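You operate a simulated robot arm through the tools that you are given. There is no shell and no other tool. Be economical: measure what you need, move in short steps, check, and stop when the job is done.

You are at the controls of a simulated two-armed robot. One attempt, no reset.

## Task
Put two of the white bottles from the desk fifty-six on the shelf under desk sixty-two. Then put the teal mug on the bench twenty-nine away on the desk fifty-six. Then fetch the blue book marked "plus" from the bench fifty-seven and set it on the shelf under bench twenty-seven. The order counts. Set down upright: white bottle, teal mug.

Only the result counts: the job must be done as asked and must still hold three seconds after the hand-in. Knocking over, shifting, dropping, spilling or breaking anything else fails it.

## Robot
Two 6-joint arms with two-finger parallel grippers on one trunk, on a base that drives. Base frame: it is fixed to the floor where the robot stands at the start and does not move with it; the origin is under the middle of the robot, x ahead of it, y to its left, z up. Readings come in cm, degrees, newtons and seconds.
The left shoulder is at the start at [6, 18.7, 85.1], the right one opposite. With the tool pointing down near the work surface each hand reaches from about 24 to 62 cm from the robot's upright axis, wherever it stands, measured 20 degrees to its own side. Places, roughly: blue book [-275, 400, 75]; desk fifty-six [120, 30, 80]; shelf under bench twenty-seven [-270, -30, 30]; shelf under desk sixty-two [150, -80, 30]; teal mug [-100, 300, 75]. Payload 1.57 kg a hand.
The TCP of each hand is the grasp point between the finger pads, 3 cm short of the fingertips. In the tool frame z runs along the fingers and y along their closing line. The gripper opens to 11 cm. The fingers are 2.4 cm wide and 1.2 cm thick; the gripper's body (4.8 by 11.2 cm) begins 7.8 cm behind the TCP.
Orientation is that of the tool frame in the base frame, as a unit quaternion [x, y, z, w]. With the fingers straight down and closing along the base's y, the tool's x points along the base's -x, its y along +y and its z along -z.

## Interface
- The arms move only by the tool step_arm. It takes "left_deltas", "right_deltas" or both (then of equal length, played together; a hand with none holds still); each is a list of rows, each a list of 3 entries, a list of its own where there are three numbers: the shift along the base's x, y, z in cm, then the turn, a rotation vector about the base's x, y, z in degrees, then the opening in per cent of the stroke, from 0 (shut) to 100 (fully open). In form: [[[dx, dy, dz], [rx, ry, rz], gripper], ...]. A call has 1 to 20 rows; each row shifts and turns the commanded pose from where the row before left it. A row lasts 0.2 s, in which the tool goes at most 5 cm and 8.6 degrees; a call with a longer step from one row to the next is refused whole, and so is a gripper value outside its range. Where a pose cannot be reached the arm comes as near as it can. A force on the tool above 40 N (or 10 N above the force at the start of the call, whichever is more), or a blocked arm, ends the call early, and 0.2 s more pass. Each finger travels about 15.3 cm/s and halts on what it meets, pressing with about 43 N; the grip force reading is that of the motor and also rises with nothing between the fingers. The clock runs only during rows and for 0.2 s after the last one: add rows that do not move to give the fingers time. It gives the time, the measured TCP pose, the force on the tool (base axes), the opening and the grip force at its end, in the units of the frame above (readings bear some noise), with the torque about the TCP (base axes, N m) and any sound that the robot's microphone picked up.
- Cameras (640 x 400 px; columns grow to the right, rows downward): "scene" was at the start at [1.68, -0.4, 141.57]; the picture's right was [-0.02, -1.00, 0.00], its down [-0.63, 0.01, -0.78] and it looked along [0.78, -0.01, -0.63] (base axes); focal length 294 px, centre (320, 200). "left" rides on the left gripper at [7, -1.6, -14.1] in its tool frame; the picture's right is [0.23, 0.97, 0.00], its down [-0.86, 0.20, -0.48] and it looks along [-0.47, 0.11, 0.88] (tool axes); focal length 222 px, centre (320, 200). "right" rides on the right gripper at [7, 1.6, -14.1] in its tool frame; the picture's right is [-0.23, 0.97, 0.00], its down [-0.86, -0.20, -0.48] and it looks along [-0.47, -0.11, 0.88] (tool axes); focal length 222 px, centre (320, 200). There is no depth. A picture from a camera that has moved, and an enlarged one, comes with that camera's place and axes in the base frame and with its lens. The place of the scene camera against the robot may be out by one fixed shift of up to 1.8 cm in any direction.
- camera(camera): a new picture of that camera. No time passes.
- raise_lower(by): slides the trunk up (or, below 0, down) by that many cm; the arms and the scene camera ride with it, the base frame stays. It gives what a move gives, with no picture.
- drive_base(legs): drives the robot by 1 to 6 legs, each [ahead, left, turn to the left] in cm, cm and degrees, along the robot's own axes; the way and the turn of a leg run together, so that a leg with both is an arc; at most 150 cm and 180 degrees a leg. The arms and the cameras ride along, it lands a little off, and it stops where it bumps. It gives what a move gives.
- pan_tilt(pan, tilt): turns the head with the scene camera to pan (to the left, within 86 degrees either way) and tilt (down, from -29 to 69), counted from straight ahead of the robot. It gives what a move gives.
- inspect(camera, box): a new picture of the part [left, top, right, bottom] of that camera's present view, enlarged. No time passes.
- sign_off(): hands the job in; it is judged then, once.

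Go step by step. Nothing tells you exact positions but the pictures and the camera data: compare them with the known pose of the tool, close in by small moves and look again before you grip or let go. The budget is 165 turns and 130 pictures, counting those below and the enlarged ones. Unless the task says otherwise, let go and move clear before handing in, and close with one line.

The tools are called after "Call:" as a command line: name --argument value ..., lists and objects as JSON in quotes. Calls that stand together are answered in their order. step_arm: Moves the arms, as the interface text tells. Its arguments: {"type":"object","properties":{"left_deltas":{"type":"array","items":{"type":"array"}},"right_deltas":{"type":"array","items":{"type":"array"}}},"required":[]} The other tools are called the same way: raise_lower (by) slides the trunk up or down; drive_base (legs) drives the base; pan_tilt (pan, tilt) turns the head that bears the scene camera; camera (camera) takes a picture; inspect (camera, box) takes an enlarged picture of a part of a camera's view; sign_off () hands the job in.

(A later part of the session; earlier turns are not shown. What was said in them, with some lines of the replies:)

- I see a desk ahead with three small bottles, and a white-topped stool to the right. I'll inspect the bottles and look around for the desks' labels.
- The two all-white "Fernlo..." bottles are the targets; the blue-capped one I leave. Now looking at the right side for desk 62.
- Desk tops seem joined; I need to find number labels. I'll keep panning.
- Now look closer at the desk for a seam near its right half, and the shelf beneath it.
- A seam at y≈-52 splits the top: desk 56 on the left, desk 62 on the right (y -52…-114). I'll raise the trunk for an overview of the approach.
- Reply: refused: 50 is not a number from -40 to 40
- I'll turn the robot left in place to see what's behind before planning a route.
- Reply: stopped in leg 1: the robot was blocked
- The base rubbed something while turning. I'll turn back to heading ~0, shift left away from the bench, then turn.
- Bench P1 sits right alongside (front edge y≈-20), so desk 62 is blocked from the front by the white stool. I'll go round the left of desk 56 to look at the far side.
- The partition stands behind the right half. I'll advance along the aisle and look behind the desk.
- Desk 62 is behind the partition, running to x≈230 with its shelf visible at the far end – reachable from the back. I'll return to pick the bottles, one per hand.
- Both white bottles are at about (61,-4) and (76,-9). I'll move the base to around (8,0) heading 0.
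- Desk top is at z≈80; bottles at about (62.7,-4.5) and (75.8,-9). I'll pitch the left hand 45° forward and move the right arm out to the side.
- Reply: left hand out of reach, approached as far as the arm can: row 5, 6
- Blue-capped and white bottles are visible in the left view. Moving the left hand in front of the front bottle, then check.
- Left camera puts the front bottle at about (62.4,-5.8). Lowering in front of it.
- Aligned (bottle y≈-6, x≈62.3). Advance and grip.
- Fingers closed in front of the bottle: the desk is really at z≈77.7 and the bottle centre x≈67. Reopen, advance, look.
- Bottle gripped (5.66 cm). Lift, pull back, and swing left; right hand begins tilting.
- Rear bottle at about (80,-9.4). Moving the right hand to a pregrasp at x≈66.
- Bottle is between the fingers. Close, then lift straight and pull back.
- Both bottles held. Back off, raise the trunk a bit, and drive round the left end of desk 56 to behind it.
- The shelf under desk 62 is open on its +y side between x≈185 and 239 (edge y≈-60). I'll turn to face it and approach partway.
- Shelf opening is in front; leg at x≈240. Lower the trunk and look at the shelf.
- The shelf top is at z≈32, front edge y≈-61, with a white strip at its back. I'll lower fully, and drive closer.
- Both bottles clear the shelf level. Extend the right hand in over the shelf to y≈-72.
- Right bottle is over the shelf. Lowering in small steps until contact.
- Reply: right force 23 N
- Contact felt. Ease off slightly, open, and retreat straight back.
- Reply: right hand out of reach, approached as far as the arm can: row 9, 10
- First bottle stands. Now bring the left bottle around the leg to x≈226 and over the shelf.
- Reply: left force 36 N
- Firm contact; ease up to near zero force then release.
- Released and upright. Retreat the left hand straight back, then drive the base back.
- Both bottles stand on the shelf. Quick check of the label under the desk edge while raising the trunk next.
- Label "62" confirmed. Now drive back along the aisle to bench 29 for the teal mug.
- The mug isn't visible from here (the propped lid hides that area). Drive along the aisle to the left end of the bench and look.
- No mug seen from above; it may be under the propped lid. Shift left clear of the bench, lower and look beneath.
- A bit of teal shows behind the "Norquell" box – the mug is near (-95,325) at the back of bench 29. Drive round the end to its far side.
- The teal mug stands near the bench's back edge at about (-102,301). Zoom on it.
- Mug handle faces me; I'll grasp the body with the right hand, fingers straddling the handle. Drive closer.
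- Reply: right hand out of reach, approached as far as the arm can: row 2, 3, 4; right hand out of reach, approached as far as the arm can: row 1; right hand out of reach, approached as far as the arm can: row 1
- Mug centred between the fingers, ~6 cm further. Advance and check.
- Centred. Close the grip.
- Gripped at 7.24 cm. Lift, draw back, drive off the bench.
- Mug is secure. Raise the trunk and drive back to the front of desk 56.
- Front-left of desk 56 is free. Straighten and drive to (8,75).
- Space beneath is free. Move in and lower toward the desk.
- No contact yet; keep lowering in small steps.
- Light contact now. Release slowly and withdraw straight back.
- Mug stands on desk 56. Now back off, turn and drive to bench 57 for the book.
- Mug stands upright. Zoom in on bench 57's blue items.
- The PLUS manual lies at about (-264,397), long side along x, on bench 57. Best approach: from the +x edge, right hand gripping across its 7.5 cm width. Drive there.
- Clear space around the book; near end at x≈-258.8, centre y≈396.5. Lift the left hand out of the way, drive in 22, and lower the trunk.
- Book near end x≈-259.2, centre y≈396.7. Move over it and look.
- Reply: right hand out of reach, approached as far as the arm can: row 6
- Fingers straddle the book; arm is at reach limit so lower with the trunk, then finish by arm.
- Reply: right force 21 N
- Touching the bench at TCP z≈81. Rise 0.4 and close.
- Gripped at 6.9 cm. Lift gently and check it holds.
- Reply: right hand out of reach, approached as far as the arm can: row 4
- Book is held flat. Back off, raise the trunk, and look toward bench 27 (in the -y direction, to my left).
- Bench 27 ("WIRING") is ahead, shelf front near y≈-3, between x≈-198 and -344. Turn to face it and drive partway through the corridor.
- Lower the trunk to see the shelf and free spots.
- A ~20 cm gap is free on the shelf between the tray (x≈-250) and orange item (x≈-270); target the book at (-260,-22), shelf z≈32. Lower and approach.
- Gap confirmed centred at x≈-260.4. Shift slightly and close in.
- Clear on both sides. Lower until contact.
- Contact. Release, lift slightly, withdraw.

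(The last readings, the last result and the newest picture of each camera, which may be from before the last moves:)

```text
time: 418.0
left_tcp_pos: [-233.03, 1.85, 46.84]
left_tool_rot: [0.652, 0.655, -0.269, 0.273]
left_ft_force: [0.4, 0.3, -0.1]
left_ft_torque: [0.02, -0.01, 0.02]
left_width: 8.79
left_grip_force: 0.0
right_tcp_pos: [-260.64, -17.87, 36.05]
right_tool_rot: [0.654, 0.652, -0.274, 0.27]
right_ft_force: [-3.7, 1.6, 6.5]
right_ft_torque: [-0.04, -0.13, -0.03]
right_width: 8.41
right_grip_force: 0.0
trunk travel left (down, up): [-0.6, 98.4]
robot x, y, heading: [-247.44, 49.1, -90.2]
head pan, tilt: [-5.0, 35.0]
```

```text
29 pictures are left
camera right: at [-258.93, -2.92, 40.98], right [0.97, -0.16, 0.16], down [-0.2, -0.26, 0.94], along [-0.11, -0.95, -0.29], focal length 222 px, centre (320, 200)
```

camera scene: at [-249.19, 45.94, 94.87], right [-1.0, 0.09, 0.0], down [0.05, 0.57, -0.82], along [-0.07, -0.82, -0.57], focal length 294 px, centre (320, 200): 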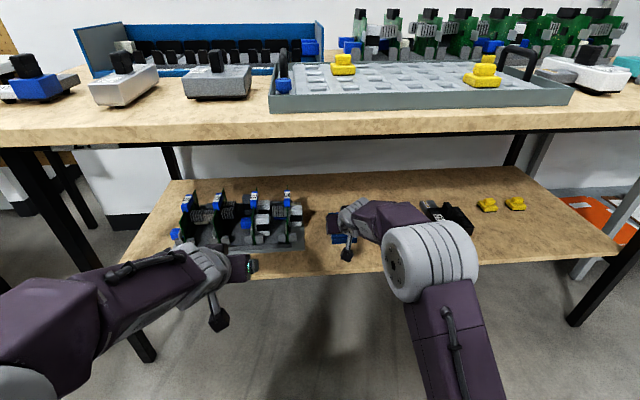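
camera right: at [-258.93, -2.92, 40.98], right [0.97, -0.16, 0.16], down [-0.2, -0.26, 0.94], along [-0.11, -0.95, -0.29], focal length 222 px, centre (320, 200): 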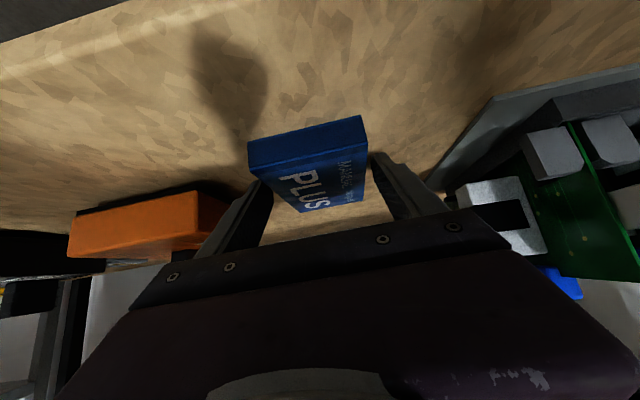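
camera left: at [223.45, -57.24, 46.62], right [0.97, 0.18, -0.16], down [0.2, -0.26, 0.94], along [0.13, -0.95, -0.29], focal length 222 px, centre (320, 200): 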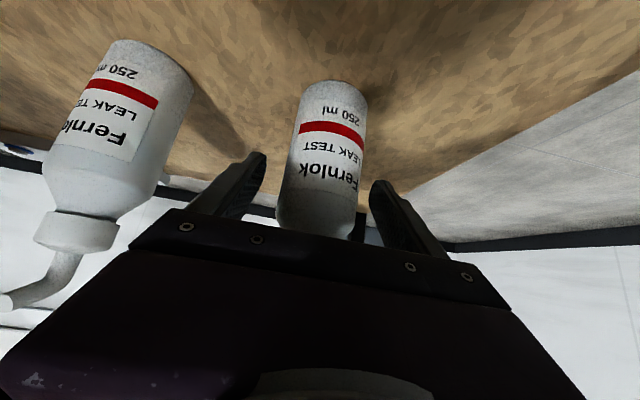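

Slight side force; lift straight up a little without opening further.

Call:
step_arm --right_deltas '[[[0, 0, 0.5], [0, 0, 0], 72], [[0, 0, 1], [0, 0, 0], 72], [[0, 0, 1.5], [0, 0, 0], 72], [[0, 0, 0], [0, 0, 0], 72]]'

Call:
camera --camera "right"

```text
time: 419.0
left_tcp_pos: [-233.11, 2.01, 46.82]
left_tool_rot: [0.651, 0.655, -0.269, 0.274]
left_ft_force: [-0.4, 0.0, 0.0]
left_ft_torque: [0.01, 0.0, 0.0]
left_width: 8.77
left_grip_force: 0.0
right_tcp_pos: [-260.39, -17.89, 38.91]
right_tool_rot: [0.653, 0.652, -0.273, 0.271]
right_ft_force: [-0.8, -0.7, -0.8]
right_ft_torque: [-0.02, 0.0, -0.02]
right_width: 7.91
right_grip_force: 0.0
trunk travel left (down, up): [-0.6, 98.4]
robot x, y, heading: [-247.32, 49.17, -89.8]
head pan, tilt: [-5.0, 35.0]
```

```text
28 pictures are left
camera right: at [-258.82, -2.94, 43.94], right [0.97, -0.16, 0.16], down [-0.2, -0.26, 0.94], along [-0.11, -0.95, -0.29], focal length 222 px, centre (320, 200)
```

right: 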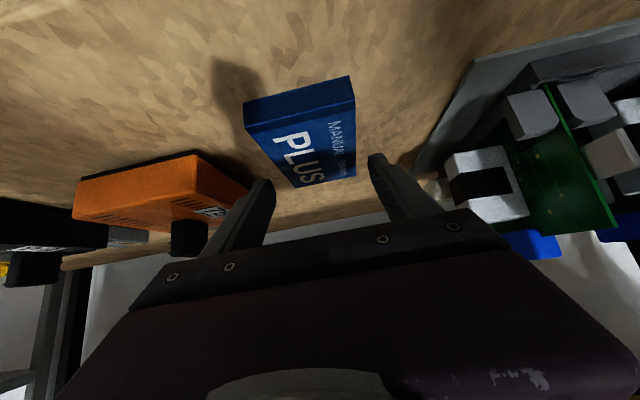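

Book lies flat on the shelf and the tray/orange item look unmoved. Withdraw the arm and drive back.

Call:
step_arm --right_deltas '[[[0, 2, 1], [0, 0, 0], 72], [[0, 3.5, 1], [0, 0, 0], 72], [[0, 4, 0], [0, 0, 0], 72], [[0, 4, 0], [0, 0, 0], 72], [[0, 0, 0], [0, 0, 0], 72]]'

Call:
drive_base --legs '[[-35, 0, 0]]'

Call:
camera --camera "scene"

```text
time: 420.2
left_tcp_pos: [-233.06, 1.88, 46.77]
left_tool_rot: [0.652, 0.654, -0.27, 0.273]
left_ft_force: [-0.1, -0.4, 0.7]
left_ft_torque: [0.03, 0.01, -0.02]
left_width: 8.82
left_grip_force: 0.1
right_tcp_pos: [-260.47, -4.25, 40.79]
right_tool_rot: [0.652, 0.654, -0.272, 0.271]
right_ft_force: [-0.3, -0.3, 0.1]
right_ft_torque: [-0.01, -0.01, -0.01]
right_width: 7.93
right_grip_force: 0.0
trunk travel left (down, up): [-0.6, 98.4]
robot x, y, heading: [-247.63, 49.02, -89.9]
head pan, tilt: [-5.0, 35.0]
```

```text
time: 422.5
left_tcp_pos: [-233.07, 36.93, 46.87]
left_tool_rot: [0.653, 0.653, -0.27, 0.272]
left_ft_force: [0.6, 0.8, 0.6]
left_ft_torque: [0.03, -0.02, 0.0]
left_width: 8.8
left_grip_force: 0.2
right_tcp_pos: [-260.52, 30.73, 40.7]
right_tool_rot: [0.653, 0.653, -0.272, 0.271]
right_ft_force: [-0.1, -0.1, -0.7]
right_ft_torque: [-0.01, 0.0, -0.02]
right_width: 7.94
right_grip_force: 0.0
trunk travel left (down, up): [-0.6, 98.4]
robot x, y, heading: [-247.26, 84.07, -89.8]
head pan, tilt: [-5.0, 35.0]
```

```text
27 pictures are left
camera scene: at [-249.23, 81.01, 94.87], right [-1.0, 0.09, 0.0], down [0.05, 0.57, -0.82], along [-0.07, -0.82, -0.57], focal length 294 px, centre (320, 200)
```

scene: 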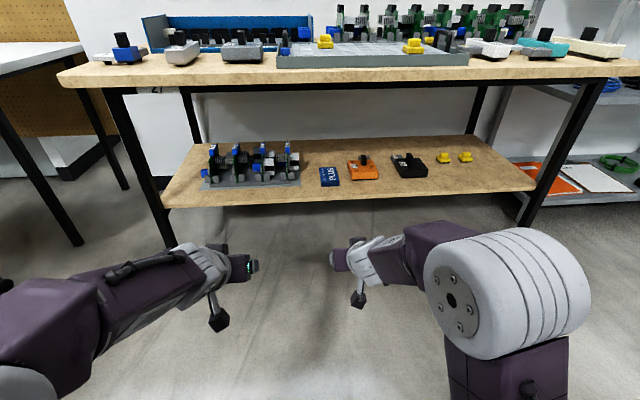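

The PLUS book lies on the shelf under bench 27 and the items beside it look undisturbed. Both bottles and the mug were upright when I last saw them, so I'm handing in.

Call:
sign_off

```text
The job is handed in.
```

I did all three steps in order and handed the job in. Two white bottles stand upright on the shelf under desk 62, the teal mug stands upright on desk 56, and the blue "PLUS" book lies flat on the shelf under bench 27. Early on, the base bumped something while turning by desk 56 and stopped; I saw nothing displaced afterwards.
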